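You operate a simulated robot arm through the tools that you are given. There is no shell and no other tool. Be economical: measure what you need, move in short steps, check, and stop when the job is done.

Carry out the task below with a simulated robot arm. There is one attempt and no reset: what you move stays moved.

JOB
Put the 30 standoff from the top of the desk with hutch on the drilled block there and the 50 standoff on the second shelf from the top of the wire rack. Push the lower drawer shut. Close the top drawer. Push the top chest drawer shut. Do these in any order.

Only the result counts: the job must be done as asked and must still hold three seconds after the hand-in. Knocking over, shifting, dropping, spilling or breaking anything else fails it.

ROBOT AND FRAMES
A 7-joint arm with a two-finger parallel gripper on a trunk, on a base that drives. Base frame: it is fixed to the floor where the robot stands at the start and does not move with it; the origin is under the middle of the robot, x ahead of it, y to its left, z up; the surface under the hand at the start is at about z = 0.76. Units: m, rad, N and s.
With the tool pointing down near the work surface it reaches from about 0.32 to 0.74 m from the robot's upright axis, wherever it stands. Its first joint turns from -2.496 to 2.496 rad. Places, roughly: drilled block [0.5, -0.25, 0.75]; lower drawer [0.3, -1.2, 0.6]; second shelf of the wire rack [0.6, 1.7, 0.5]; standoff [0.5, 0.25, 0.75]; top chest drawer [-1.1, -1.5, 0.8]; top drawer [0.3, -1.2, 1.1]. Payload 3 kg.
The tool frame sits at the grasp point between the pads (the TCP): z along the fingers, y along the line on which they close. The tips reach 0.03 m beyond it. The gripper opens to 0.094 m. The fingers are 0.028 m wide and 0.01 m thick; the gripper's body (0.05 by 0.096 m) begins 0.055 m behind the TCP.
Orientation is told as [roll, pitch, yaw] about the base's x, y, z axes, in that order, counted from this pose: with the fingers straight down and closing along the base's y, the tool's x points along the base's -x, its y along +y and its z along -z.

CONTROLS
- The arm moves only by the tool step_arm. Its argument "rows" is one flat list of numbers, 7 for each row, row after row: the shift along the tool's x, y, z in m, then the turn, a rotation vector about the tool's x, y, z in rad, then the finger opening in m, from 0 to 0.094. In form: [x, y, z, rx, ry, rz, claw, x, y, z, rx, ry, rz, claw, ...]. A call has 1 to 10 rows; each row shifts and turns the commanded pose from where the row before left it, along the tool's axes as they then stand. Rows are played at 5 a second. More than 0.05 m and 0.15 rad between two rows, or a gripper value outside its range, and nothing of the call is played. Where a pose cannot be reached the arm comes as near as it can. A force on the tool above 40 N (or 10 N above the force at the start of the call, whichever is more), or a blocked arm, ends the call early, and 0.2 s more pass. The fingers move at their own pace (about 0.045 m/s each) and stop on an object; they squeeze with about 44 N. The grip force told is the motor's: it shows also when the fingers shut on nothing. Time passes only in rows, and 0.2 s behind the last, so rows that do not move let the fingers close. The reply holds the time, the measured pose of the TCP, the force on the tool along the base axes, the opening and the grip force, in the units named above and with some noise, with the torque about the TCP (base axes, N m) and any sound that the robot's microphone picked up.
- Cameras (640 x 400 px; columns grow to the right, rows downward): "scene" is now at [0.0258, 0.0637, 1.7253]; the picture's right is [-0.73, -0.69, -0.01], its down [-0.54, 0.57, -0.62] and it looks along [0.43, -0.45, -0.78] (base axes); focal length 233 px, centre (320, 200). "wrist" rides on the gripper at [0.076, 0.014, -0.103] in the tool frame; the picture's right is [-0.18, 0.98, 0.00], its down [-0.75, -0.14, -0.64] and it looks along [-0.63, -0.12, 0.77] (tool axes); focal length 243 px, centre (320, 200). There is no depth. A picture from a camera that has moved, and an enlarged one, comes with that camera's place and axes in the base frame and with its lens.
- get_image(camera): a new picture of that camera. It takes no simulated time.
- raise_lower(by): slides the trunk up (or, below 0, down) by that many m; the arm and the scene camera ride with it, the base frame stays. It gives what a move gives, with no picture.
- roll_base(legs): drives the robot by 1 to 6 legs, each [ahead, left, turn to the left] in m, m and rad, along the robot's own axes; the way and the turn of a leg run together, so that a leg with both is an arc; at most 1.5 m and 3.142 rad a leg. The arm and the cameras ride along, it lands a little off, and it stops where it bumps. It gives what a move gives.
- pan_tilt(pan, tilt): turns the head with the scene camera to pan (to the left, within 2.496 rad either way) and tilt (down, from -0.506 to 1.204), counted from straight ahead of the robot. It gives what a move gives.
- inspect(camera, box): a new picture of the part [left, top, right, bottom] of that camera's present view, enlarged. It takes no simulated time.
- close_job(): hands the job in; it is judged then, once.

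Work in short steps. Places have to be worked out from the pictures, the camera data and where the tool is seen: move nearer, look again, correct. Check each grasp and each placing, and mend what went wrong. You have 165 turns and 120 pictures in all, those below and enlarged ones among them. Open the gripper and draw the arm clear of the work before you hand the job in, unless the task says otherwise.

The tools are called after "Emit:" as name(argument=value, ...) on one line, values as JSON. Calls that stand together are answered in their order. step_arm: Moves the arm, as the interface text tells. Its arguments: {"type":"object","properties":{"rows":{"type":"array","items":{"type":"number"}}},"required":["rows"]} The other tools are called the same way: raise_lower (by) slides the trunk up or down; roll_base (legs) drives the base; pan_tilt (pan, tilt) turns the head that bears the scene camera; get_image (camera) takes a picture; inspect (camera, box) takes an enlarged picture of a part of a camera's view; close_job () hands the job in.

At the start:

```text
time_s: 0.0
tcp_pos: [0.3458, -0.3988, 1.4099]
orientation: [0.01, 0.0, 0.0]
contact_force: [-0.3, 0.2, -0.2]
wrist_torque: [0.02, 0.0, -0.02]
opening: 0.094
gripper_force: 0.0
trunk travel left (down, up): [-0.175, 0.215]
robot x, y, heading: [-0.0003, 0.0, 0.001]
head pan, tilt: [-0.812, 0.888]
```

scene: 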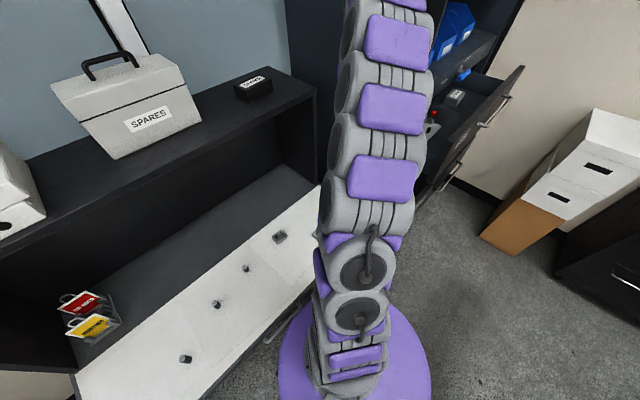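
wrist: 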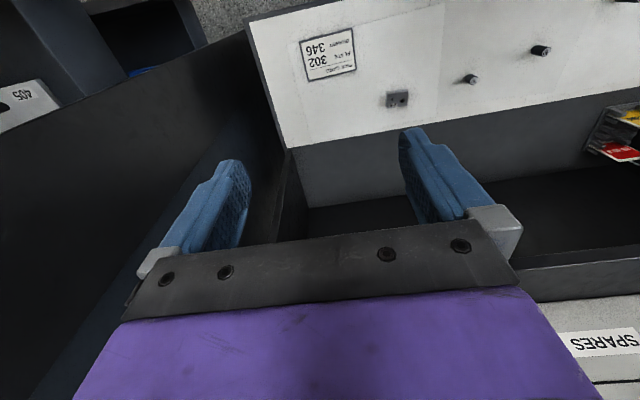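

The desk is ahead, with several small standoffs on it and a drilled block. I'll enlarge the desk in both cameras to read the details.

Emit:
inspect(camera="scene", box=[60, 160, 340, 400])

Emit:
inspect(camera="wrist", box=[240, 0, 640, 250])

Emit:
pan_tilt(pan=0.2, tilt=1.0)

Emit:
get_image(camera="scene")

```text
1.67 times, centred on (200, 280) of scene
camera zoom: at [0.0258, 0.0637, 1.7253], right [-0.73, -0.69, -0.01], down [-0.54, 0.57, -0.62], along [0.43, -0.45, -0.78], focal length 389 px, centre (520, 67)
```

zoom: 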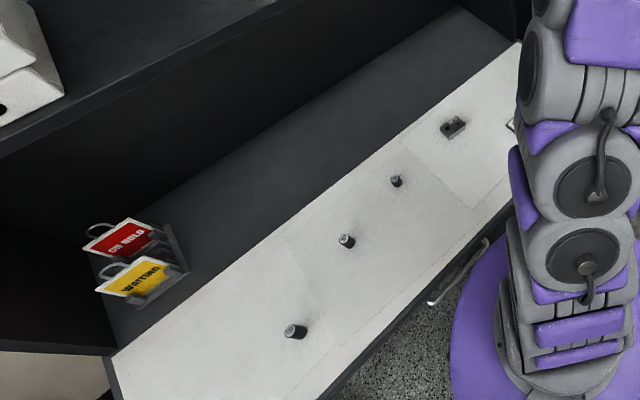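

```text
1.60 times, centred on (440, 125) of wrist
camera zoom: at [0.2714, -0.3868, 1.5128], right [0.18, 0.98, 0.01], down [0.75, -0.15, 0.64], along [0.63, -0.11, -0.77], focal length 388 px, centre (128, 320)
```

zoom: 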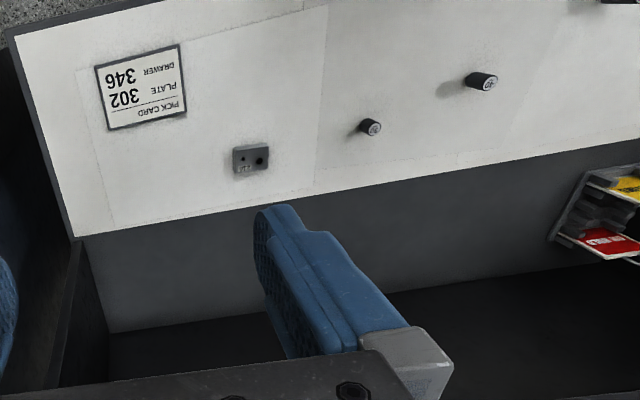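

```text
time_s: 1.3
tcp_pos: [0.3446, -0.3769, 1.4175]
orientation: [-0.005, -0.001, 0.002]
contact_force: [0.8, 0.0, 0.7]
wrist_torque: [0.04, 0.02, -0.02]
opening: 0.094
gripper_force: 0.0
trunk travel left (down, up): [-0.175, 0.215]
robot x, y, heading: [0.0032, 0.0002, -0.002]
head pan, tilt: [0.201, 1.0]
```

```text
115 pictures are left
camera scene: at [0.041, 0.1585, 1.7158], right [0.2, -0.98, 0.0], down [-0.83, -0.17, -0.54], along [0.53, 0.1, -0.84], focal length 233 px, centre (320, 200)
```

scene: 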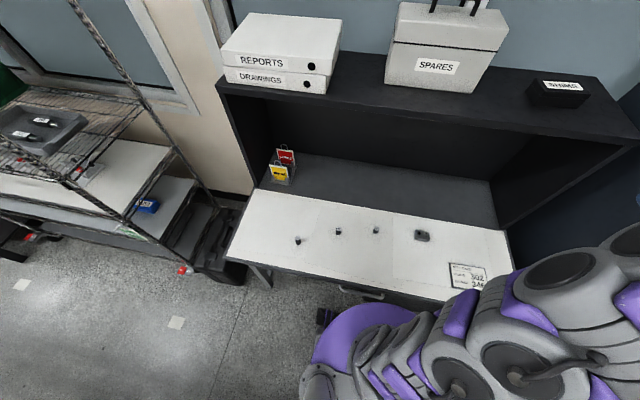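

Three standoffs and the drilled block are visible; now zoom in to read sizes or labels, and check the pick card.

Emit:
inspect(camera="scene", box=[280, 210, 440, 260])

Emit:
inspect(camera="scene", box=[440, 250, 510, 300])

Emit:
inspect(camera="wrist", box=[370, 20, 570, 145])

```text
4.00 times, centred on (360, 235) of scene
camera zoom: at [0.041, 0.1585, 1.7158], right [0.2, -0.98, 0.0], down [-0.83, -0.17, -0.54], along [0.53, 0.1, -0.84], focal length 933 px, centre (160, 60)
```

zoom: 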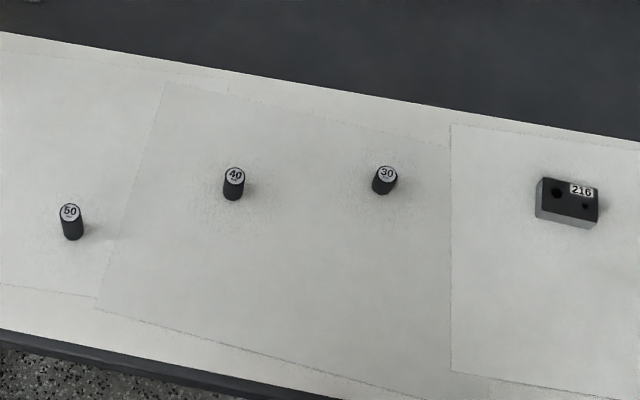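

```text
8.00 times, centred on (475, 275) of scene
camera zoom: at [0.041, 0.1585, 1.7158], right [0.2, -0.98, 0.0], down [-0.83, -0.17, -0.54], along [0.53, 0.1, -0.84], focal length 1866 px, centre (-920, -400)
```

zoom: 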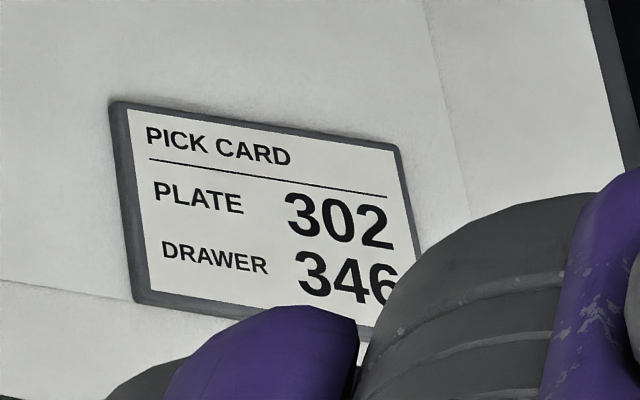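

```text
3.20 times, centred on (470, 82) of wrist
camera zoom: at [0.2704, -0.3624, 1.5189], right [0.18, 0.98, 0.0], down [0.75, -0.14, 0.64], along [0.63, -0.12, -0.77], focal length 776 px, centre (-160, 576)
```

zoom: 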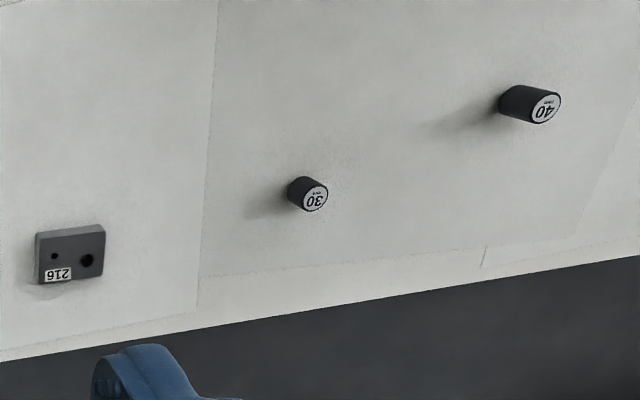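

The standoffs are marked 50, 40 and 30 and the block 216. Next I survey the drawers on the right, the chest behind-right and the rack on the left.

Emit:
pan_tilt(pan=-1.3, tilt=0.7)

Emit:
get_image(camera="scene")

Emit:
pan_tilt(pan=-2.2, tilt=0.6)

Emit:
get_image(camera="scene")

Emit:
pan_tilt(pan=1.2, tilt=0.7)

Emit:
get_image(camera="scene")

```text
time_s: 2.9
tcp_pos: [0.3449, -0.3803, 1.416]
orientation: [-0.003, 0.0, 0.001]
contact_force: [0.2, -0.2, 0.5]
wrist_torque: [0.01, 0.01, -0.03]
opening: 0.0942
gripper_force: 0.0
trunk travel left (down, up): [-0.175, 0.215]
robot x, y, heading: [0.0022, -0.0064, 0.002]
head pan, tilt: [-1.3, 0.7]
```

```text
111 pictures are left
camera scene: at [-0.0044, 0.0539, 1.7399], right [-0.96, -0.27, 0.0], down [-0.17, 0.62, -0.76], along [0.2, -0.74, -0.65], focal length 233 px, centre (320, 200)
```

scene: 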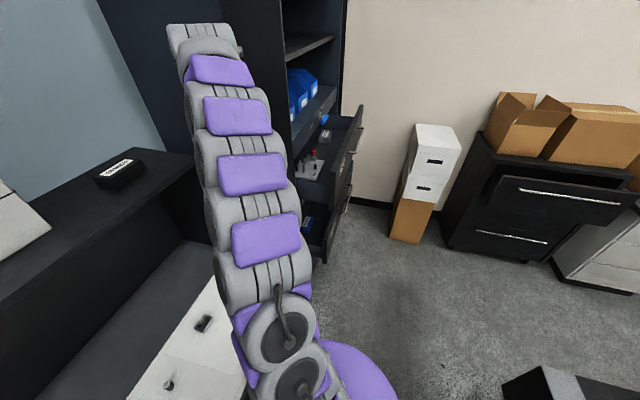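

```text
time_s: 4.1
tcp_pos: [0.3458, -0.3858, 1.4145]
orientation: [0.001, 0.002, 0.0]
contact_force: [-0.3, -0.9, -0.1]
wrist_torque: [0.02, 0.03, -0.01]
opening: 0.0938
gripper_force: 0.1
trunk travel left (down, up): [-0.175, 0.215]
robot x, y, heading: [0.0019, 0.0008, 0.004]
head pan, tilt: [-2.201, 0.6]
```

```text
110 pictures are left
camera scene: at [-0.0789, 0.0632, 1.7486], right [-0.81, 0.59, 0.0], down [0.33, 0.46, -0.82], along [-0.49, -0.67, -0.57], focal length 233 px, centre (320, 200)
```

scene: 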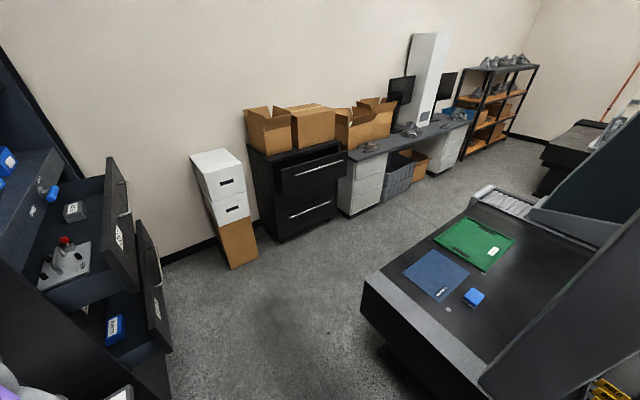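

```text
time_s: 6.9
tcp_pos: [0.3443, -0.3857, 1.4142]
orientation: [0.002, 0.0, 0.0]
contact_force: [-0.3, 0.2, -0.5]
wrist_torque: [0.01, 0.0, 0.03]
opening: 0.094
gripper_force: 0.1
trunk travel left (down, up): [-0.175, 0.215]
robot x, y, heading: [-0.0012, -0.0022, 0.003]
head pan, tilt: [1.201, 0.7]
```

```text
109 pictures are left
camera scene: at [0.0039, 0.2131, 1.7401], right [0.93, -0.36, 0.0], down [-0.23, -0.6, -0.77], along [0.28, 0.71, -0.64], focal length 233 px, centre (320, 200)
```

scene: 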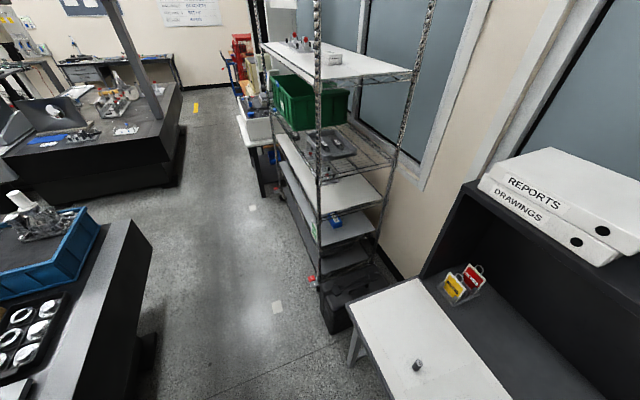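

The rack has several shelves; the hint puts the second at z≈0.5, so I'll zoom in to count them.

Emit:
inspect(camera="scene", box=[230, 0, 430, 330])

Emit:
inspect(camera="scene", box=[260, 110, 400, 300])

```text
1.21 times, centred on (330, 165) of scene
camera zoom: at [0.0039, 0.2131, 1.7401], right [0.93, -0.36, 0.0], down [-0.23, -0.6, -0.77], along [0.28, 0.71, -0.64], focal length 283 px, centre (308, 242)
```

zoom: 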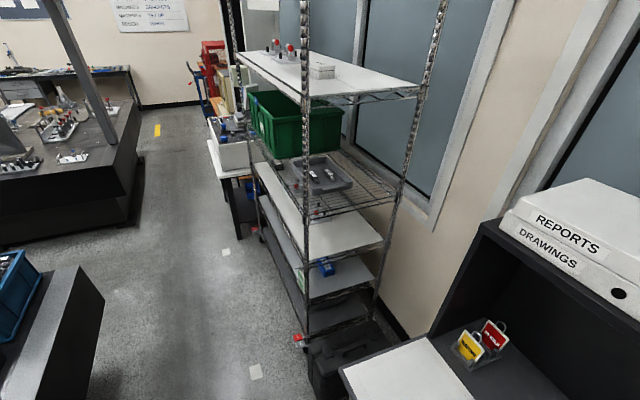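

```text
2.11 times, centred on (330, 205) of scene
camera zoom: at [0.0039, 0.2131, 1.7401], right [0.93, -0.36, 0.0], down [-0.23, -0.6, -0.77], along [0.28, 0.71, -0.64], focal length 491 px, centre (299, 190)
```

zoom: 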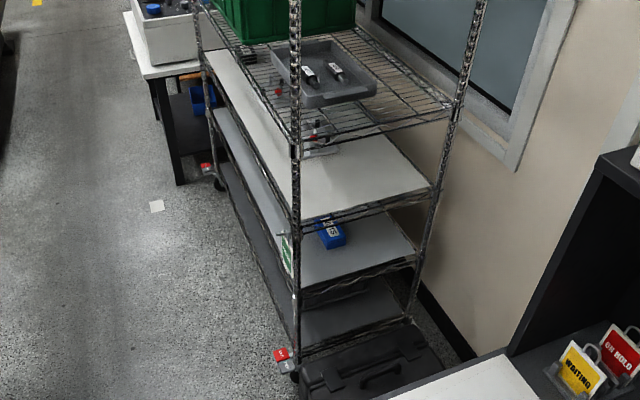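

Shelves sit at about z 1.53, 1.08, 0.81, 0.51 and 0.20, so I'll have to settle the shelf count from closer. First the 30: I move the hand above it.

Emit:
step_arm(rows=[-0.016, 0.037, 0.028, 0, 0, 0, 0.06, -0.016, 0.037, 0.028, 0, 0, 0, 0.06, -0.016, 0.037, 0.028, 0, 0, 0, 0.06, -0.016, 0.037, 0.028, 0, 0, 0, 0.06, -0.016, 0.037, 0.028, 0, 0, 0, 0.06, -0.016, 0.037, 0.028, 0, 0, 0, 0.06, -0.016, 0.037, 0.028, 0, 0, 0, 0.06, -0.016, 0.037, 0.028, 0, 0, 0, 0.06, -0.016, 0.037, 0.028, 0, 0, 0, 0.06, -0.016, 0.037, 0.028, 0, 0, 0, 0.06])

Emit:
get_image(camera="wrist")

```text
time_s: 9.1
tcp_pos: [0.5072, -0.0113, 1.1341]
orientation: [0.0, 0.002, 0.001]
contact_force: [0.1, -0.3, -0.2]
wrist_torque: [-0.01, -0.01, 0.02]
opening: 0.0599
gripper_force: 0.2
trunk travel left (down, up): [-0.175, 0.215]
robot x, y, heading: [-0.0013, -0.0051, -0.001]
head pan, tilt: [1.201, 0.7]
```

```text
106 pictures are left
camera wrist: at [0.4327, 0.0013, 1.2363], right [0.18, 0.98, 0.0], down [0.75, -0.14, 0.64], along [0.63, -0.12, -0.77], focal length 243 px, centre (320, 200)
```

wrist: 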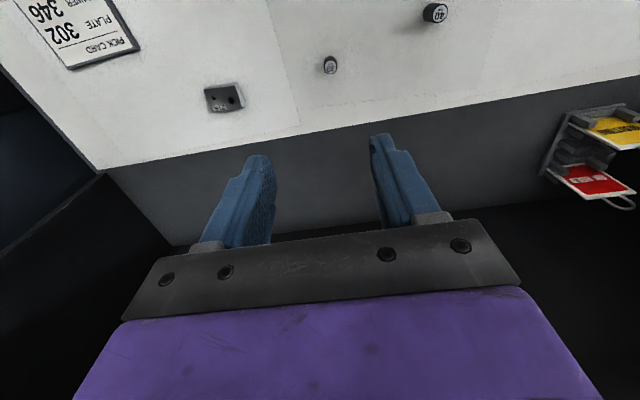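

The 30 stands near (0.52, 0.00) and the block near (0.54, -0.19). I'll zoom on both for details of holes and studs.

Emit:
inspect(camera="wrist", box=[190, 40, 350, 140])

```text
4.00 times, centred on (270, 90) of wrist
camera zoom: at [0.4327, 0.0013, 1.2363], right [0.18, 0.98, 0.0], down [0.75, -0.14, 0.64], along [0.63, -0.12, -0.77], focal length 970 px, centre (520, 640)
```

zoom: 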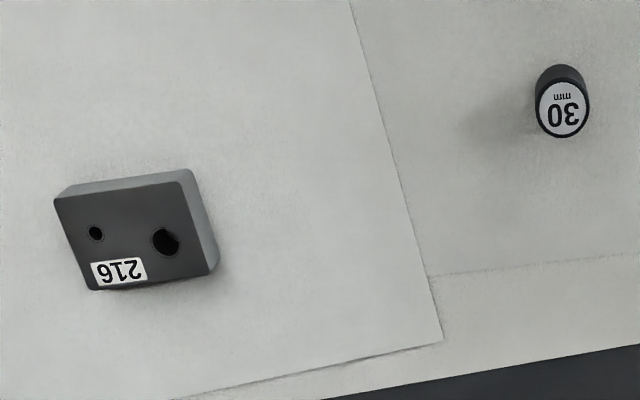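

Both are simple: the standoff is 25 mm wide and 30 tall, with a flat top on the block to receive it. I lower over the 30 and look again.

Emit:
step_arm(rows=[-0.0018, 0.0016, 0.039, 0, 0, 0, 0.06, -0.0018, 0.0016, 0.039, 0, 0, 0, 0.06, -0.0018, 0.0016, 0.039, 0, 0, 0, 0.06, -0.0018, 0.0016, 0.039, 0, 0, 0, 0.06, -0.0018, 0.0016, 0.039, 0, 0, 0, 0.06, -0.0018, 0.0016, 0.039, 0, 0, 0, 0.06, -0.0018, 0.0016, 0.039, 0, 0, 0, 0.06])

Emit:
get_image(camera="wrist")

```text
time_s: 10.7
tcp_pos: [0.5195, -0.0027, 0.8608]
orientation: [0.0, -0.001, 0.0]
contact_force: [0.0, 0.2, -0.6]
wrist_torque: [0.02, 0.04, -0.02]
opening: 0.06
gripper_force: 0.0
trunk travel left (down, up): [-0.175, 0.215]
robot x, y, heading: [-0.0013, -0.0026, 0.002]
head pan, tilt: [1.201, 0.7]
```

```text
104 pictures are left
camera wrist: at [0.4438, 0.0098, 0.9622], right [0.18, 0.98, 0.0], down [0.75, -0.14, 0.64], along [0.63, -0.12, -0.77], focal length 243 px, centre (320, 200)
```

wrist: 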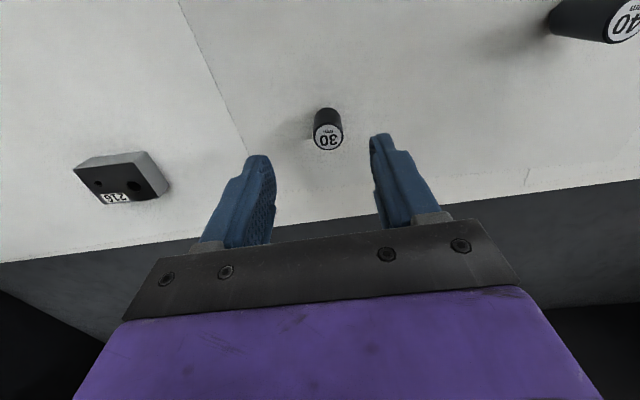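

The 30's top centre is at about (0.525, 0.000). I'll refine the block's position with a zoom, then grasp.

Emit:
inspect(camera="wrist", box=[60, 130, 188, 210])

Emit:
step_arm(rows=[-0.005, 0.003, 0.02, 0, 0, 0, 0.06, 0, 0, 0.025, 0, 0, 0, 0.06, 0, 0, 0.02, 0, 0, 0, 0.06, 0, 0, 0, 0, 0, 0, 0.06])

Emit:
get_image(camera="wrist")

```text
5.00 times, centred on (124, 170) of wrist
camera zoom: at [0.4438, 0.0098, 0.9622], right [0.18, 0.98, 0.0], down [0.75, -0.14, 0.64], along [0.63, -0.12, -0.77], focal length 1213 px, centre (1300, 350)
```

zoom: 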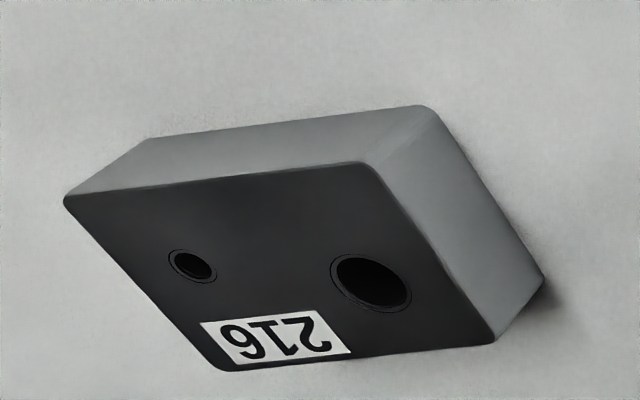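

```text
time_s: 11.7
tcp_pos: [0.5227, 0.0003, 0.7962]
orientation: [-0.001, -0.001, 0.0]
contact_force: [0.0, 0.1, -0.5]
wrist_torque: [0.04, -0.02, 0.02]
opening: 0.0599
gripper_force: 0.1
trunk travel left (down, up): [-0.175, 0.215]
robot x, y, heading: [0.0014, -0.0009, -0.001]
head pan, tilt: [1.201, 0.7]
```

```text
102 pictures are left
camera wrist: at [0.448, 0.0141, 0.8985], right [0.18, 0.98, 0.0], down [0.75, -0.14, 0.64], along [0.63, -0.12, -0.77], focal length 243 px, centre (320, 200)
```

wrist: 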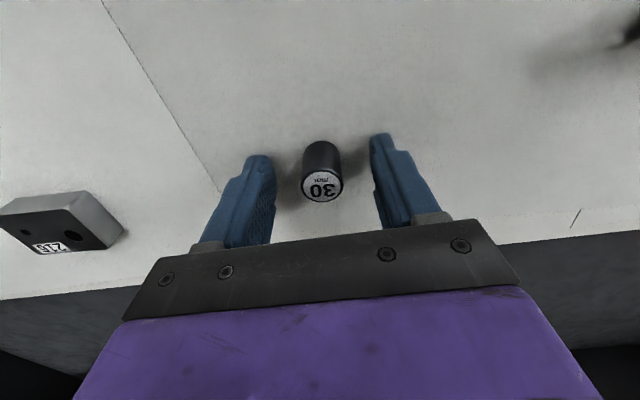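

The block measures 56×39 mm, centred near (0.538, -0.193), top at about z 0.785. The 30 is between the fingers, so I close on it.

Emit:
step_arm(rows=[-0.004, 0, 0, 0, 0, 0, 0.06, 0, 0, 0, 0, 0, 0, 0.015, 0, 0, 0, 0, 0, 0, 0.015, 0, 0, 0, 0, 0, 0, 0.015, 0, 0, 0, 0, 0, 0, 0.015])

Emit:
step_arm(rows=[0, 0, -0.03, 0, 0, 0, 0.015, 0, 0, -0.04, 0, 0, 0, 0.015, 0, 0, -0.02, 0, 0, 0, 0.015])

Emit:
get_image(camera="wrist")

```text
time_s: 12.9
tcp_pos: [0.527, 0.0004, 0.7984]
orientation: [-0.001, 0.0, -0.002]
contact_force: [-0.4, -0.3, 0.7]
wrist_torque: [-0.01, 0.03, 0.0]
opening: 0.0209
gripper_force: 43.7
trunk travel left (down, up): [-0.175, 0.215]
robot x, y, heading: [-0.0028, -0.0021, -0.002]
head pan, tilt: [1.201, 0.7]
```

```text
time_s: 13.7
tcp_pos: [0.5258, 0.0005, 0.8874]
orientation: [0.001, 0.0, -0.001]
contact_force: [0.2, -0.4, 0.1]
wrist_torque: [0.0, -0.05, -0.03]
opening: 0.0209
gripper_force: 43.8
trunk travel left (down, up): [-0.175, 0.215]
robot x, y, heading: [-0.0021, -0.0056, 0.004]
head pan, tilt: [1.201, 0.7]
```

```text
101 pictures are left
camera wrist: at [0.4518, 0.0133, 0.9892], right [0.18, 0.98, 0.0], down [0.75, -0.14, 0.64], along [0.63, -0.12, -0.77], focal length 243 px, centre (320, 200)
```

wrist: 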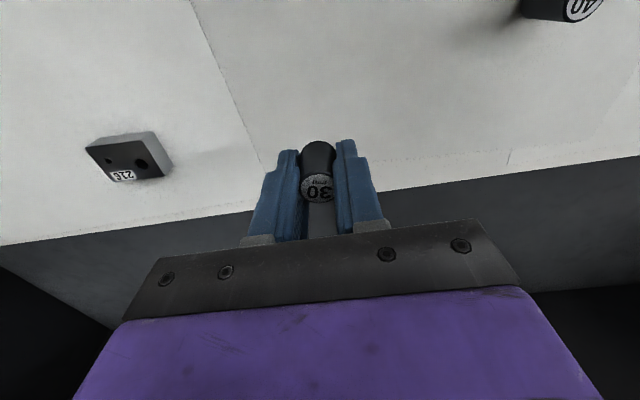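

The 30 is held, 21 mm wide. I carry it over to the block and check before lowering.

Emit:
step_arm(rows=[-0.003, -0.0485, 0, 0, 0, 0, 0.015, -0.003, -0.0485, 0, 0, 0, 0, 0.015, -0.003, -0.0485, 0, 0, 0, 0, 0.015, -0.003, -0.048, 0.0, 0, 0, 0, 0.015, 0, 0, 0.03, 0, 0, 0, 0.015, 0, 0, 0, 0, 0, 0, 0.015])

Emit:
get_image(camera="wrist")

```text
time_s: 15.1
tcp_pos: [0.5373, -0.1954, 0.8558]
orientation: [0.0, 0.003, 0.001]
contact_force: [0.0, -0.1, -0.8]
wrist_torque: [0.03, -0.01, 0.0]
opening: 0.0211
gripper_force: 44.3
trunk travel left (down, up): [-0.175, 0.215]
robot x, y, heading: [0.0021, -0.0021, 0.003]
head pan, tilt: [1.201, 0.7]
```

```text
100 pictures are left
camera wrist: at [0.4627, -0.182, 0.9588], right [0.18, 0.98, 0.0], down [0.75, -0.14, 0.64], along [0.63, -0.12, -0.77], focal length 243 px, centre (320, 200)
```

wrist: 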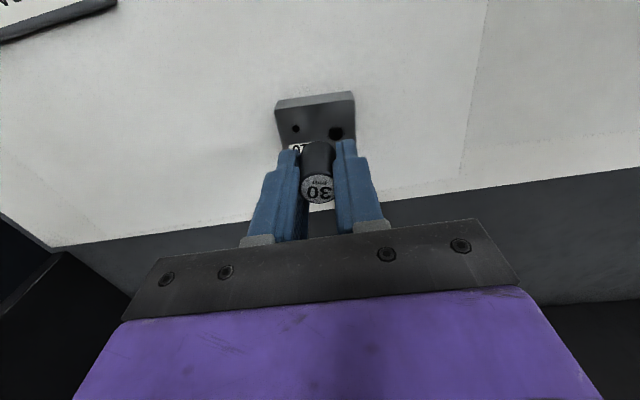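

Alignment with the block centre is good to a few mm. I lower in small steps until contact.

Emit:
step_arm(rows=[0, 0, 0.02, 0, 0, 0, 0.015, 0, 0, 0.008, 0, 0, 0, 0.015, 0, 0, 0, 0, 0, 0, 0.015])

Emit:
step_arm(rows=[0, 0, 0.003, 0, 0, 0, 0.015, 0, 0, 0.003, 0, 0, 0, 0.015, 0, 0, 0.003, 0, 0, 0, 0.015])

Emit:
inspect(camera="wrist", box=[220, 80, 420, 205])

```text
time_s: 15.9
tcp_pos: [0.5389, -0.1952, 0.8277]
orientation: [0.001, 0.0, -0.001]
contact_force: [0.5, -0.1, -1.4]
wrist_torque: [-0.01, -0.01, -0.02]
opening: 0.021
gripper_force: 43.9
trunk travel left (down, up): [-0.175, 0.215]
robot x, y, heading: [-0.0, -0.0022, -0.003]
head pan, tilt: [1.201, 0.7]
```

```text
time_s: 16.7
tcp_pos: [0.538, -0.1941, 0.8195]
orientation: [0.003, 0.001, 0.0]
contact_force: [0.8, 0.8, -1.5]
wrist_torque: [0.01, 0.0, 0.01]
opening: 0.0208
gripper_force: 44.8
trunk travel left (down, up): [-0.175, 0.215]
robot x, y, heading: [-0.0011, -0.0031, -0.004]
head pan, tilt: [1.201, 0.7]
```

```text
3.20 times, centred on (320, 142) of wrist
camera zoom: at [0.4639, -0.1817, 0.9214], right [0.18, 0.98, 0.0], down [0.75, -0.14, 0.64], along [0.63, -0.12, -0.77], focal length 776 px, centre (320, 384)
```

zoom: 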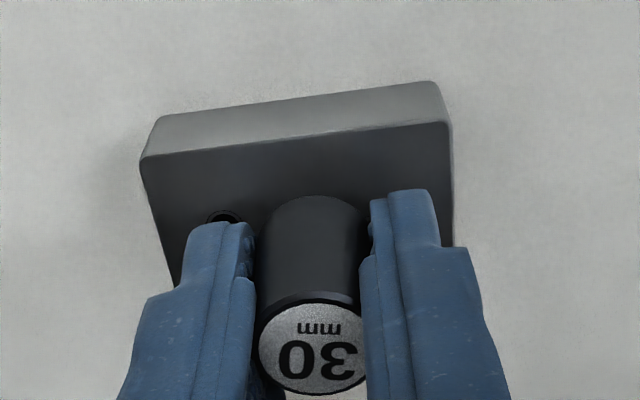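

No contact yet but the base is very close over the block. I go on in 2 mm steps.

Emit:
step_arm(rows=[0, 0, 0.002, 0, 0, 0, 0.015, 0, 0, 0.002, 0, 0, 0, 0.015])

Emit:
step_arm(rows=[0, 0, 0.002, 0, 0, 0, 0.015, 0, 0, 0, 0, 0, 0, 0.015])

```text
time_s: 17.3
tcp_pos: [0.5382, -0.1935, 0.8177]
orientation: [-0.002, -0.003, 0.0]
contact_force: [-3.0, -3.2, 28.0]
wrist_torque: [-0.05, 0.2, 0.06]
opening: 0.0207
gripper_force: 43.7
trunk travel left (down, up): [-0.175, 0.215]
robot x, y, heading: [0.0023, 0.0002, 0.005]
head pan, tilt: [1.201, 0.7]
```

```text
time_s: 17.9
tcp_pos: [0.5375, -0.1946, 0.8141]
orientation: [0.001, -0.002, -0.002]
contact_force: [2.8, -3.7, 31.9]
wrist_torque: [-0.1, 0.0, 0.03]
opening: 0.0212
gripper_force: 43.9
trunk travel left (down, up): [-0.175, 0.215]
robot x, y, heading: [0.0022, 0.0003, 0.002]
head pan, tilt: [1.201, 0.7]
```

Contact at about 30 N, so it's seated. I back off slightly, open, and retreat.

Emit:
step_arm(rows=[0, 0, -0.002, 0, 0, 0, 0.015, 0, 0, 0, 0, 0, 0, 0.05, 0, 0, 0, 0, 0, 0, 0.05, 0, 0, 0, 0, 0, 0, 0.05, 0, 0, -0.03, 0, 0, 0, 0.05, 0, 0, -0.04, 0, 0, 0, 0.05, 0, 0, -0.04, 0, 0, 0, 0.05])

Emit:
get_image(camera="wrist")

```text
time_s: 19.5
tcp_pos: [0.5386, -0.1932, 0.9288]
orientation: [0.001, -0.001, 0.0]
contact_force: [-0.3, -0.2, -1.3]
wrist_torque: [-0.02, 0.0, -0.02]
opening: 0.0499
gripper_force: 0.1
trunk travel left (down, up): [-0.175, 0.215]
robot x, y, heading: [-0.0003, -0.007, -0.003]
head pan, tilt: [1.201, 0.7]
```

```text
98 pictures are left
camera wrist: at [0.4633, -0.1805, 1.0297], right [0.18, 0.98, 0.0], down [0.75, -0.14, 0.64], along [0.63, -0.12, -0.77], focal length 243 px, centre (320, 200)
```

wrist: 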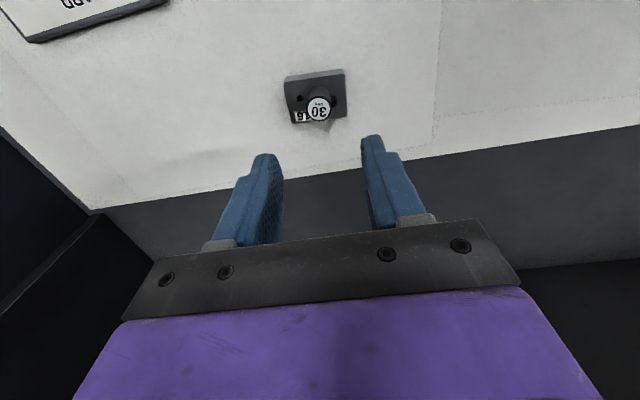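

The 30 stands on the block. Before grasping the 50, I look at the rack again with zoom to settle which shelf is second from the top.

Emit:
pan_tilt(pan=1.3, tilt=0.45)

Emit:
get_image(camera="scene")

Emit:
inspect(camera="scene", box=[250, 150, 450, 275])

Emit:
inspect(camera="scene", box=[250, 250, 450, 375])

```text
time_s: 20.3
tcp_pos: [0.5383, -0.1927, 0.9266]
orientation: [0.003, 0.0, 0.0]
contact_force: [0.4, 0.3, -0.4]
wrist_torque: [-0.01, 0.01, 0.01]
opening: 0.05
gripper_force: 0.1
trunk travel left (down, up): [-0.175, 0.215]
robot x, y, heading: [0.0017, -0.0003, 0.004]
head pan, tilt: [1.3, 0.45]
```

```text
97 pictures are left
camera scene: at [-0.0002, 0.2238, 1.7621], right [0.96, -0.27, 0.0], down [-0.12, -0.42, -0.9], along [0.24, 0.87, -0.44], focal length 233 px, centre (320, 200)
```

scene: 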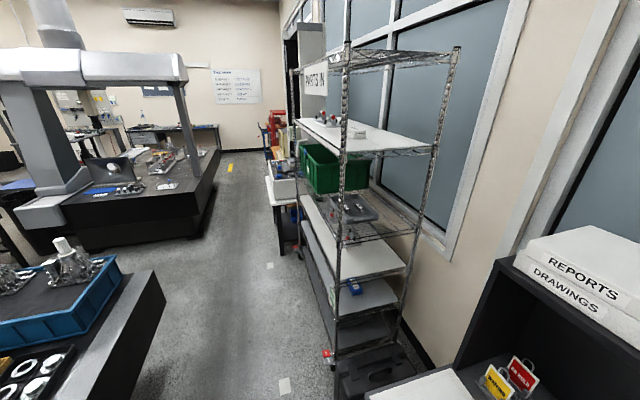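

```text
3.20 times, centred on (350, 212) of scene
camera zoom: at [-0.0002, 0.2238, 1.7621], right [0.96, -0.27, 0.0], down [-0.12, -0.42, -0.9], along [0.24, 0.87, -0.44], focal length 746 px, centre (224, 160)
```

zoom: 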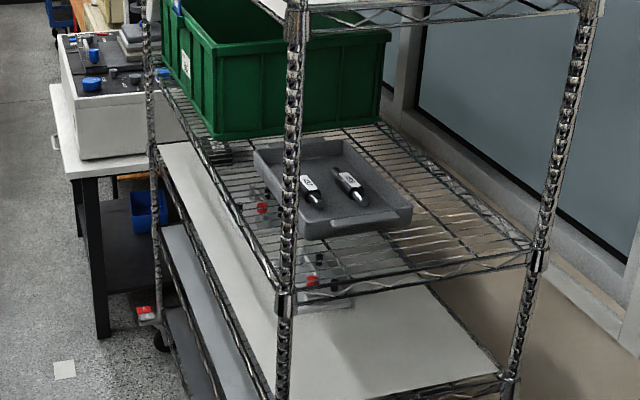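

```text
3.20 times, centred on (350, 312) of scene
camera zoom: at [-0.0002, 0.2238, 1.7621], right [0.96, -0.27, 0.0], down [-0.12, -0.42, -0.9], along [0.24, 0.87, -0.44], focal length 746 px, centre (224, -160)
```

zoom: 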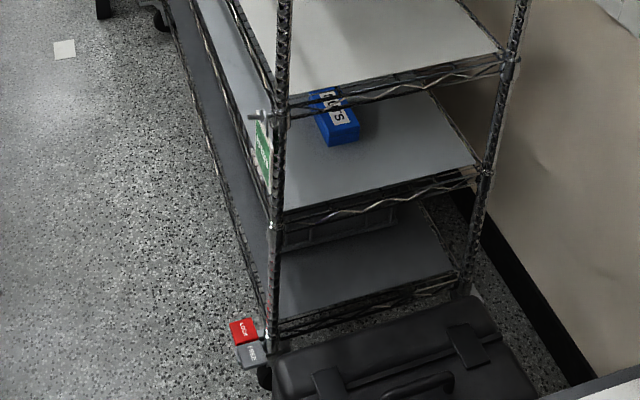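

The rack seems to have six levels in all, and the hinted z≈0.5 conflicts with "second from the top". I zoom on the tags and on the top part for evidence.

Emit:
inspect(camera="scene", box=[305, 270, 385, 320])

Emit:
inspect(camera="scene", box=[270, 20, 470, 145])

```text
8.00 times, centred on (345, 295) of scene
camera zoom: at [-0.0002, 0.2238, 1.7621], right [0.96, -0.27, 0.0], down [-0.12, -0.42, -0.9], along [0.24, 0.87, -0.44], focal length 1866 px, centre (120, -560)
```

zoom: 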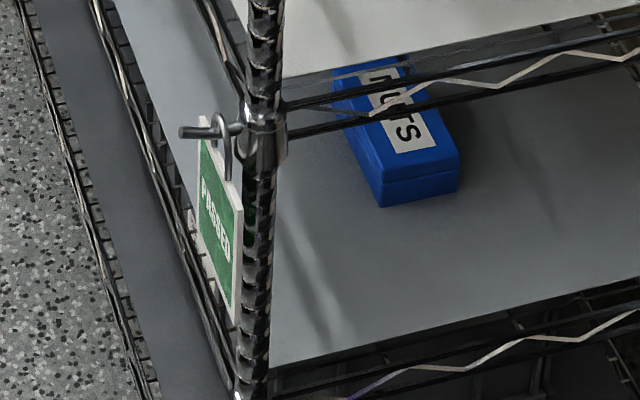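

```text
3.20 times, centred on (370, 82) of scene
camera zoom: at [-0.0002, 0.2238, 1.7621], right [0.96, -0.27, 0.0], down [-0.12, -0.42, -0.9], along [0.24, 0.87, -0.44], focal length 746 px, centre (160, 576)
```

zoom: 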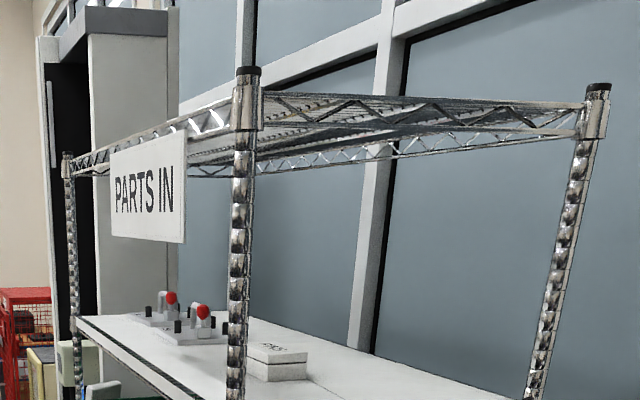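

The levels are at about 1.86, 1.51, 1.07, 0.80, 0.51 and 0.20; I'll settle which one from closer up. Either way the 50 needs a 45° tilted grasp, so I move over near it and tilt.

Emit:
step_arm(rows=[0.0165, 0.0465, -0.003, 0, 0, 0, 0.05, 0.0165, 0.0465, -0.003, 0, 0, 0, 0.05, 0.0165, 0.0465, -0.003, 0, 0, 0, 0.05, 0.0165, 0.0465, -0.003, 0, 0, 0, 0.05, 0.0165, 0.0465, -0.003, 0, 0, 0, 0.05, 0.0165, 0.0465, -0.003, 0, 0, 0, 0.05, 0.0165, 0.0465, -0.003, 0, 0, 0, 0.05, 0.0165, 0.0465, -0.003, 0, 0, 0, 0.05, 0.0165, 0.0465, -0.003, 0, 0, 0, 0.05, 0.0165, 0.0465, -0.003, 0, 0, 0, 0.05])

Emit:
step_arm(rows=[0, 0.025, 0, 0, -0.131, 0, 0.06, 0, 0.02, 0, 0, -0.131, 0, 0.06, 0, 0, 0, 0, -0.131, 0, 0.06, 0, 0, 0, 0, -0.131, 0, 0.06, 0, 0, 0, 0, -0.131, 0, 0.06, 0, 0, 0, 0, -0.13, 0, 0.06])

Emit:
get_image(camera="wrist")

```text
time_s: 22.5
tcp_pos: [0.3745, 0.276, 0.9568]
orientation: [-0.002, 0.001, 0.003]
contact_force: [-0.9, -0.3, -0.1]
wrist_torque: [0.04, -0.02, -0.01]
opening: 0.0498
gripper_force: 0.0
trunk travel left (down, up): [-0.175, 0.215]
robot x, y, heading: [0.0012, -0.0023, 0.003]
head pan, tilt: [1.3, 0.45]
```

```text
time_s: 23.9
tcp_pos: [0.373, 0.3183, 0.955]
orientation: [0.002, -0.787, -0.001]
contact_force: [-0.7, -0.1, 0.2]
wrist_torque: [0.02, -0.01, -0.01]
opening: 0.06
gripper_force: 0.1
trunk travel left (down, up): [-0.175, 0.215]
robot x, y, heading: [0.0008, -0.0024, -0.004]
head pan, tilt: [1.3, 0.45]
```

```text
92 pictures are left
camera wrist: at [0.2481, 0.3317, 0.9736], right [0.13, 0.98, 0.13], down [0.08, -0.14, 0.99], along [0.99, -0.12, -0.09], focal length 243 px, centre (320, 200)
```

wrist: 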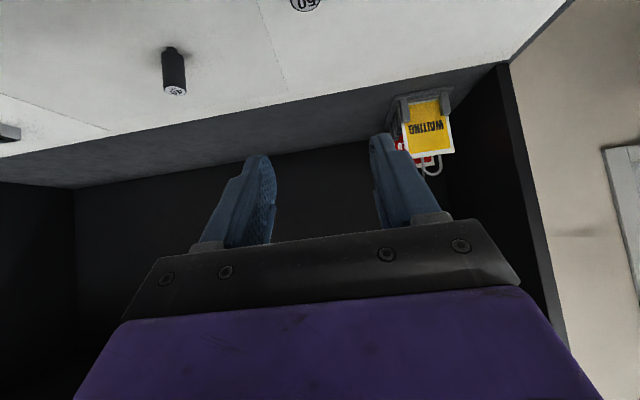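

The 50's top is at about (0.413, 0.321). I descend most of the way tilted with fingers straddling, then check.

Emit:
step_arm(rows=[0.02, 0.001, 0.034, 0, 0, 0, 0.06, 0.02, 0.001, 0.034, 0, 0, 0, 0.06, 0.02, 0.001, 0.034, 0, 0, 0, 0.06])

Emit:
get_image(camera="wrist")

```text
time_s: 24.7
tcp_pos: [0.4045, 0.3225, 0.8406]
orientation: [-0.003, -0.784, -0.001]
contact_force: [0.0, 0.1, 0.5]
wrist_torque: [0.01, 0.03, 0.01]
opening: 0.06
gripper_force: 0.1
trunk travel left (down, up): [-0.175, 0.215]
robot x, y, heading: [-0.001, -0.0022, -0.0]
head pan, tilt: [1.3, 0.45]
```

```text
91 pictures are left
camera wrist: at [0.2803, 0.3353, 0.8588], right [0.13, 0.98, 0.13], down [0.08, -0.14, 0.99], along [0.99, -0.12, -0.1], focal length 243 px, centre (320, 200)
```

wrist: 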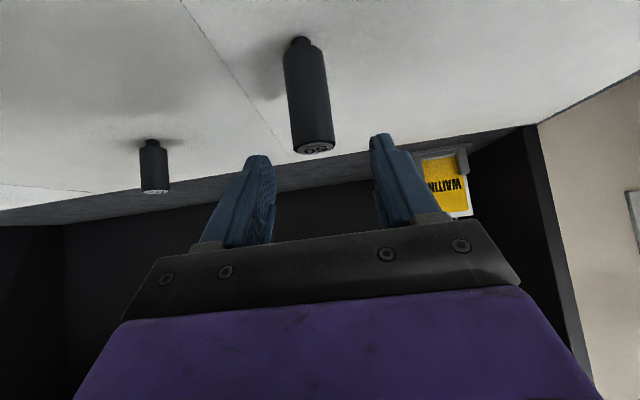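

The standoff seems to have a narrower stud at its foot, which could match a block hole. I zoom in to see.

Emit:
inspect(camera="wrist", box=[250, 20, 378, 100])

Emit:
inspect(camera="wrist", box=[110, 120, 206, 200])

```text
5.00 times, centred on (314, 60) of wrist
camera zoom: at [0.2803, 0.3353, 0.8588], right [0.13, 0.98, 0.13], down [0.08, -0.14, 0.99], along [0.99, -0.12, -0.1], focal length 1213 px, centre (350, 900)
```

zoom: 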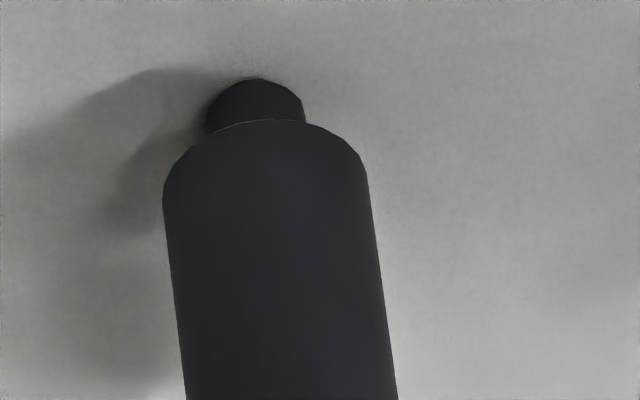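

```text
5.00 times, centred on (158, 160) of wrist
camera zoom: at [0.2803, 0.3353, 0.8588], right [0.13, 0.98, 0.13], down [0.08, -0.14, 0.99], along [0.99, -0.12, -0.1], focal length 1213 px, centre (1130, 400)
```

zoom: 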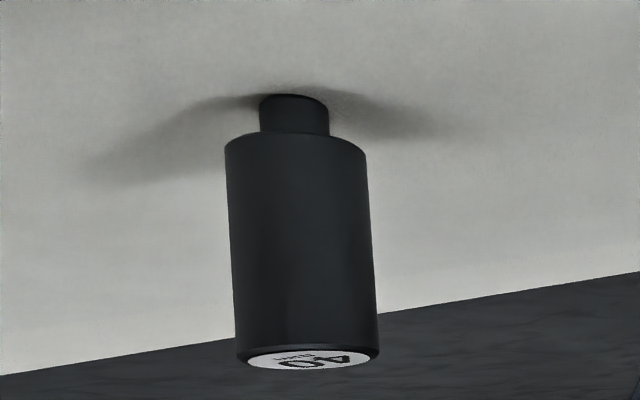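

The stud is about 10.5 mm wide and the block's big hole about 11–14 mm, so the 30 should be seated in that hole. I back off the 50, untilt and return to the block.

Emit:
step_arm(rows=[-0.02, 0, -0.034, 0, 0, 0, 0.06, -0.02, 0, -0.034, 0, 0, 0, 0.06, -0.02, 0, -0.034, 0, 0.0, 0, 0.06, 0, 0, 0, 0, 0.131, 0, 0.06, 0, 0, 0, 0, 0.131, 0, 0.06, 0, 0, 0, 0, 0.131, 0, 0.06, 0, 0, 0, 0, 0.131, 0, 0.06, 0, 0, 0, 0, 0.131, 0, 0.06, 0, 0, 0, 0, 0.13, 0, 0.06])

Emit:
step_arm(rows=[-0.012, -0.048, 0, 0, 0, 0, 0.05, -0.012, -0.048, 0, 0, 0, 0, 0.05, -0.012, -0.048, 0, 0, 0, 0, 0.05, -0.012, -0.048, 0, 0, 0, 0, 0.05, -0.012, -0.048, 0, 0, 0, 0, 0.05, -0.012, -0.048, 0, 0, 0, 0, 0.05, -0.012, -0.048, 0, 0, 0, 0, 0.05, -0.012, -0.048, 0, 0, 0, 0, 0.05, -0.012, -0.048, 0, 0, 0, 0, 0.05, -0.012, -0.048, 0, 0, 0, 0, 0.05])

Emit:
get_image(camera="wrist")

```text
time_s: 26.7
tcp_pos: [0.3743, 0.3205, 0.9567]
orientation: [0.0, 0.003, -0.001]
contact_force: [-0.3, 0.5, 1.1]
wrist_torque: [0.04, 0.03, -0.02]
opening: 0.0601
gripper_force: 0.0
trunk travel left (down, up): [-0.175, 0.215]
robot x, y, heading: [-0.0018, -0.0044, 0.001]
head pan, tilt: [1.3, 0.45]
```

```text
time_s: 28.9
tcp_pos: [0.494, -0.164, 0.9545]
orientation: [0.004, 0.004, 0.003]
contact_force: [0.8, 0.2, 0.0]
wrist_torque: [0.01, 0.0, -0.01]
opening: 0.0501
gripper_force: 0.1
trunk travel left (down, up): [-0.175, 0.215]
robot x, y, heading: [-0.0035, -0.0053, 0.001]
head pan, tilt: [1.3, 0.45]
```

```text
88 pictures are left
camera wrist: at [0.4195, -0.1503, 1.0567], right [0.18, 0.98, 0.0], down [0.76, -0.14, 0.64], along [0.63, -0.12, -0.77], focal length 243 px, centre (320, 200)
```

wrist: 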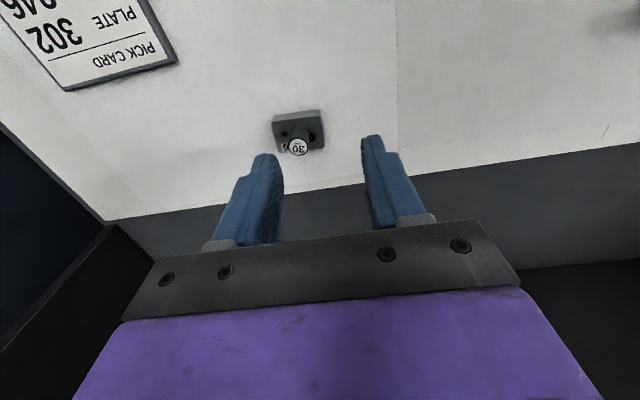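

The 30 still stands on the block. I go back over it, lower to the former height and grip.

Emit:
step_arm(rows=[-0.022, -0.015, 0.02, 0, 0, 0, 0.05, -0.022, -0.015, 0.02, 0, 0, 0, 0.05, 0, 0, 0.03, 0, 0, 0, 0.05, 0, 0, 0.035, 0, 0, 0, 0.05, 0, 0, 0.031, 0, 0, 0, 0.05])

Emit:
step_arm(rows=[0, 0, 0, 0, 0, 0, 0.015, 0, 0, 0, 0, 0, 0, 0.015, 0, 0, 0, 0, 0, 0, 0.015, 0, 0, 0, 0, 0, 0, 0.015])

Emit:
step_arm(rows=[0, 0, -0.02, 0, 0, 0, 0.015, 0.02, 0, -0.02, 0, 0, 0, 0.015, 0.02, 0, 0, 0, 0, 0, 0.015, 0, 0, 0, 0, 0, 0, 0.015])

Emit:
inspect(camera="wrist", box=[240, 60, 400, 160])

```text
time_s: 30.1
tcp_pos: [0.5392, -0.1912, 0.8188]
orientation: [0.002, 0.0, 0.0]
contact_force: [0.2, -0.6, -0.1]
wrist_torque: [-0.01, 0.0, 0.01]
opening: 0.05
gripper_force: 0.0
trunk travel left (down, up): [-0.175, 0.215]
robot x, y, heading: [-0.0012, -0.0052, 0.001]
head pan, tilt: [1.3, 0.45]
```

```text
time_s: 31.1
tcp_pos: [0.5366, -0.1905, 0.8195]
orientation: [0.002, 0.001, -0.001]
contact_force: [-0.5, 0.5, 0.1]
wrist_torque: [-0.01, -0.02, 0.04]
opening: 0.0208
gripper_force: 44.3
trunk travel left (down, up): [-0.175, 0.215]
robot x, y, heading: [0.0012, -0.0014, 0.001]
head pan, tilt: [1.3, 0.45]
```

```text
time_s: 32.1
tcp_pos: [0.4981, -0.1901, 0.8589]
orientation: [0.002, -0.003, 0.0]
contact_force: [0.0, 0.3, -0.8]
wrist_torque: [0.03, -0.01, 0.05]
opening: 0.0209
gripper_force: 43.8
trunk travel left (down, up): [-0.175, 0.215]
robot x, y, heading: [0.0015, -0.0055, -0.001]
head pan, tilt: [1.3, 0.45]
```

```text
4.00 times, centred on (320, 110) of wrist
camera zoom: at [0.4229, -0.1779, 0.9616], right [0.18, 0.98, 0.0], down [0.75, -0.14, 0.64], along [0.63, -0.12, -0.77], focal length 970 px, centre (320, 560)
```

zoom: 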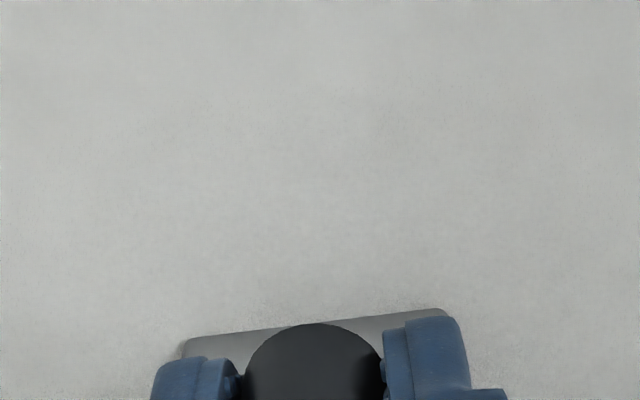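

The nearer part of the desk is at the image top, so I must move forward (+x) to see the holes beside the held standoff.

Emit:
step_arm(rows=[-0.03, 0, 0, 0, 0, 0, 0.015, -0.035, 0, 0, 0, 0, 0, 0.015, 0, 0, 0, 0, 0, 0, 0.015, 0, 0, 0, 0, 0, 0, 0.015])

Emit:
inspect(camera="wrist", box=[240, 60, 400, 160])

Emit:
inspect(camera="wrist", box=[240, 120, 400, 220])

```text
time_s: 33.1
tcp_pos: [0.5633, -0.191, 0.8592]
orientation: [0.001, 0.002, 0.0]
contact_force: [0.2, 0.3, -2.0]
wrist_torque: [0.0, -0.02, 0.01]
opening: 0.0211
gripper_force: 44.2
trunk travel left (down, up): [-0.175, 0.215]
robot x, y, heading: [0.001, -0.003, -0.001]
head pan, tilt: [1.3, 0.45]
```

```text
4.00 times, centred on (320, 110) of wrist
camera zoom: at [0.4875, -0.178, 0.9616], right [0.18, 0.98, 0.0], down [0.75, -0.14, 0.64], along [0.63, -0.12, -0.77], focal length 970 px, centre (320, 560)
```

zoom: 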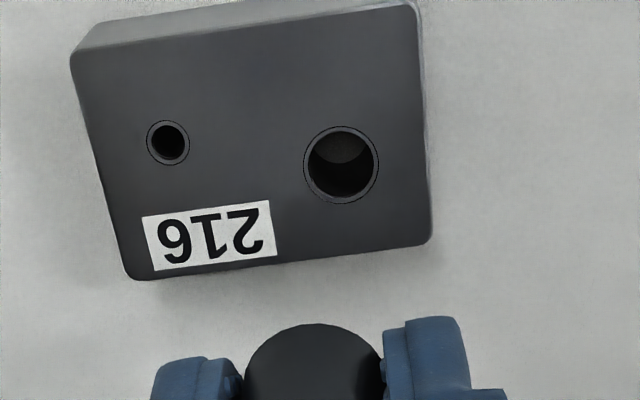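

```text
4.00 times, centred on (320, 170) of wrist
camera zoom: at [0.4875, -0.178, 0.9616], right [0.18, 0.98, 0.0], down [0.75, -0.14, 0.64], along [0.63, -0.12, -0.77], focal length 970 px, centre (320, 320)
```

zoom: 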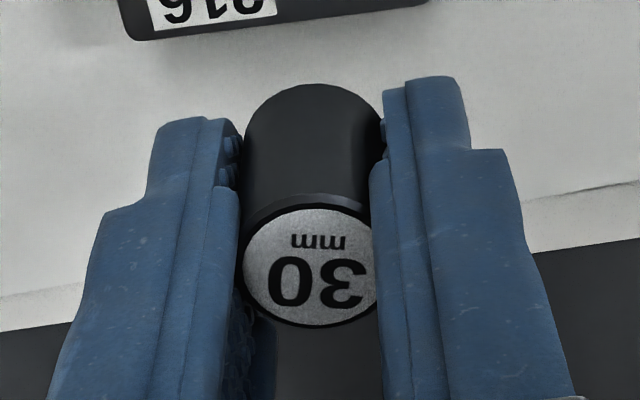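

The big hole is a through-hole of about 12 mm with a chamfer, roughly 19 mm back and 8 mm left of the held stud. I align and lower gently.

Emit:
step_arm(rows=[0.019, 0.0082, 0, 0, 0, 0, 0.015, 0, 0, 0.02, 0, 0, 0, 0.015, 0, 0, 0.017, 0, 0, 0, 0.015, 0, 0, 0, 0, 0, 0, 0.015])

Emit:
inspect(camera="wrist", box=[240, 90, 400, 190])

```text
time_s: 34.1
tcp_pos: [0.5426, -0.1849, 0.8224]
orientation: [0.002, 0.0, 0.001]
contact_force: [-0.8, -0.8, -0.5]
wrist_torque: [0.0, 0.02, -0.01]
opening: 0.0212
gripper_force: 43.9
trunk travel left (down, up): [-0.175, 0.215]
robot x, y, heading: [0.0009, -0.0001, 0.0]
head pan, tilt: [1.3, 0.45]
```

```text
4.00 times, centred on (320, 140) of wrist
camera zoom: at [0.4683, -0.1704, 0.9248], right [0.18, 0.98, 0.0], down [0.75, -0.14, 0.64], along [0.63, -0.12, -0.77], focal length 970 px, centre (320, 440)
```

zoom: 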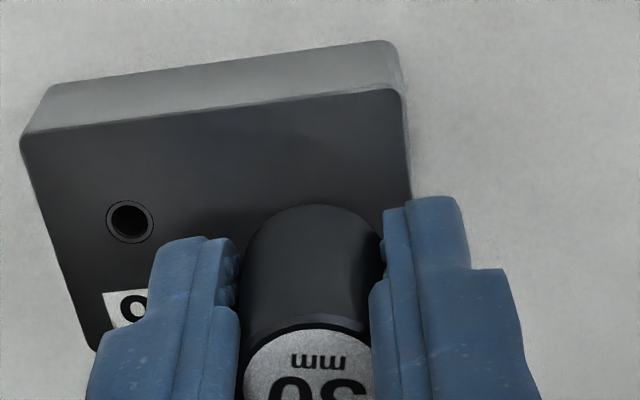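

Alignment looks right within about 1 mm. I continue down in small steps.

Emit:
step_arm(rows=[0, 0, 0.002, 0, 0, 0, 0.015, 0, 0, 0.002, 0, 0, 0, 0.015, 0, 0, 0.002, 0, 0, 0, 0.015, 0, 0, 0.002, 0, 0, 0, 0.015, 0, 0, 0.002, 0, 0, 0, 0.015])

```text
time_s: 35.3
tcp_pos: [0.5431, -0.1825, 0.815]
orientation: [0.001, -0.003, 0.0]
contact_force: [2.0, -0.9, 31.4]
wrist_torque: [-0.08, -0.02, -0.01]
opening: 0.0209
gripper_force: 44.0
trunk travel left (down, up): [-0.175, 0.215]
robot x, y, heading: [-0.0015, -0.0044, 0.001]
head pan, tilt: [1.3, 0.45]
```

Contact at the top face height, so it isn't in the hole yet. I search with light pressure, first 1 mm forward (+x).

Emit:
step_arm(rows=[-0.001, 0, -0.001, 0, 0, 0, 0.015, 0, 0, 0, 0, 0, 0, 0.015])

Emit:
step_arm(rows=[-0.001, 0, 0, 0, 0, 0, 0.015, 0, 0, 0, 0, 0, 0, 0.015])

Emit:
inspect(camera="wrist", box=[250, 110, 378, 190])

```text
time_s: 35.9
tcp_pos: [0.5434, -0.1824, 0.8145]
orientation: [0.0, 0.001, -0.001]
contact_force: [-1.8, -0.9, 26.8]
wrist_torque: [-0.01, 0.15, 0.01]
opening: 0.0208
gripper_force: 43.5
trunk travel left (down, up): [-0.175, 0.215]
robot x, y, heading: [-0.0045, -0.0086, -0.004]
head pan, tilt: [1.3, 0.45]
```

```text
time_s: 36.5
tcp_pos: [0.5442, -0.1832, 0.8146]
orientation: [0.001, 0.0, -0.001]
contact_force: [-7.7, -0.6, 24.6]
wrist_torque: [-0.03, 0.35, 0.03]
opening: 0.0211
gripper_force: 44.5
trunk travel left (down, up): [-0.175, 0.215]
robot x, y, heading: [0.0, -0.0039, 0.001]
head pan, tilt: [1.3, 0.45]
```

```text
5.00 times, centred on (314, 150) of wrist
camera zoom: at [0.4694, -0.1695, 0.9168], right [0.18, 0.98, 0.0], down [0.75, -0.14, 0.64], along [0.63, -0.12, -0.77], focal length 1213 px, centre (350, 450)
```

zoom: 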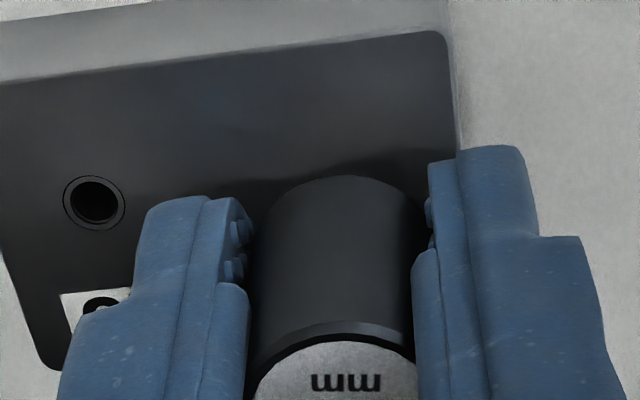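

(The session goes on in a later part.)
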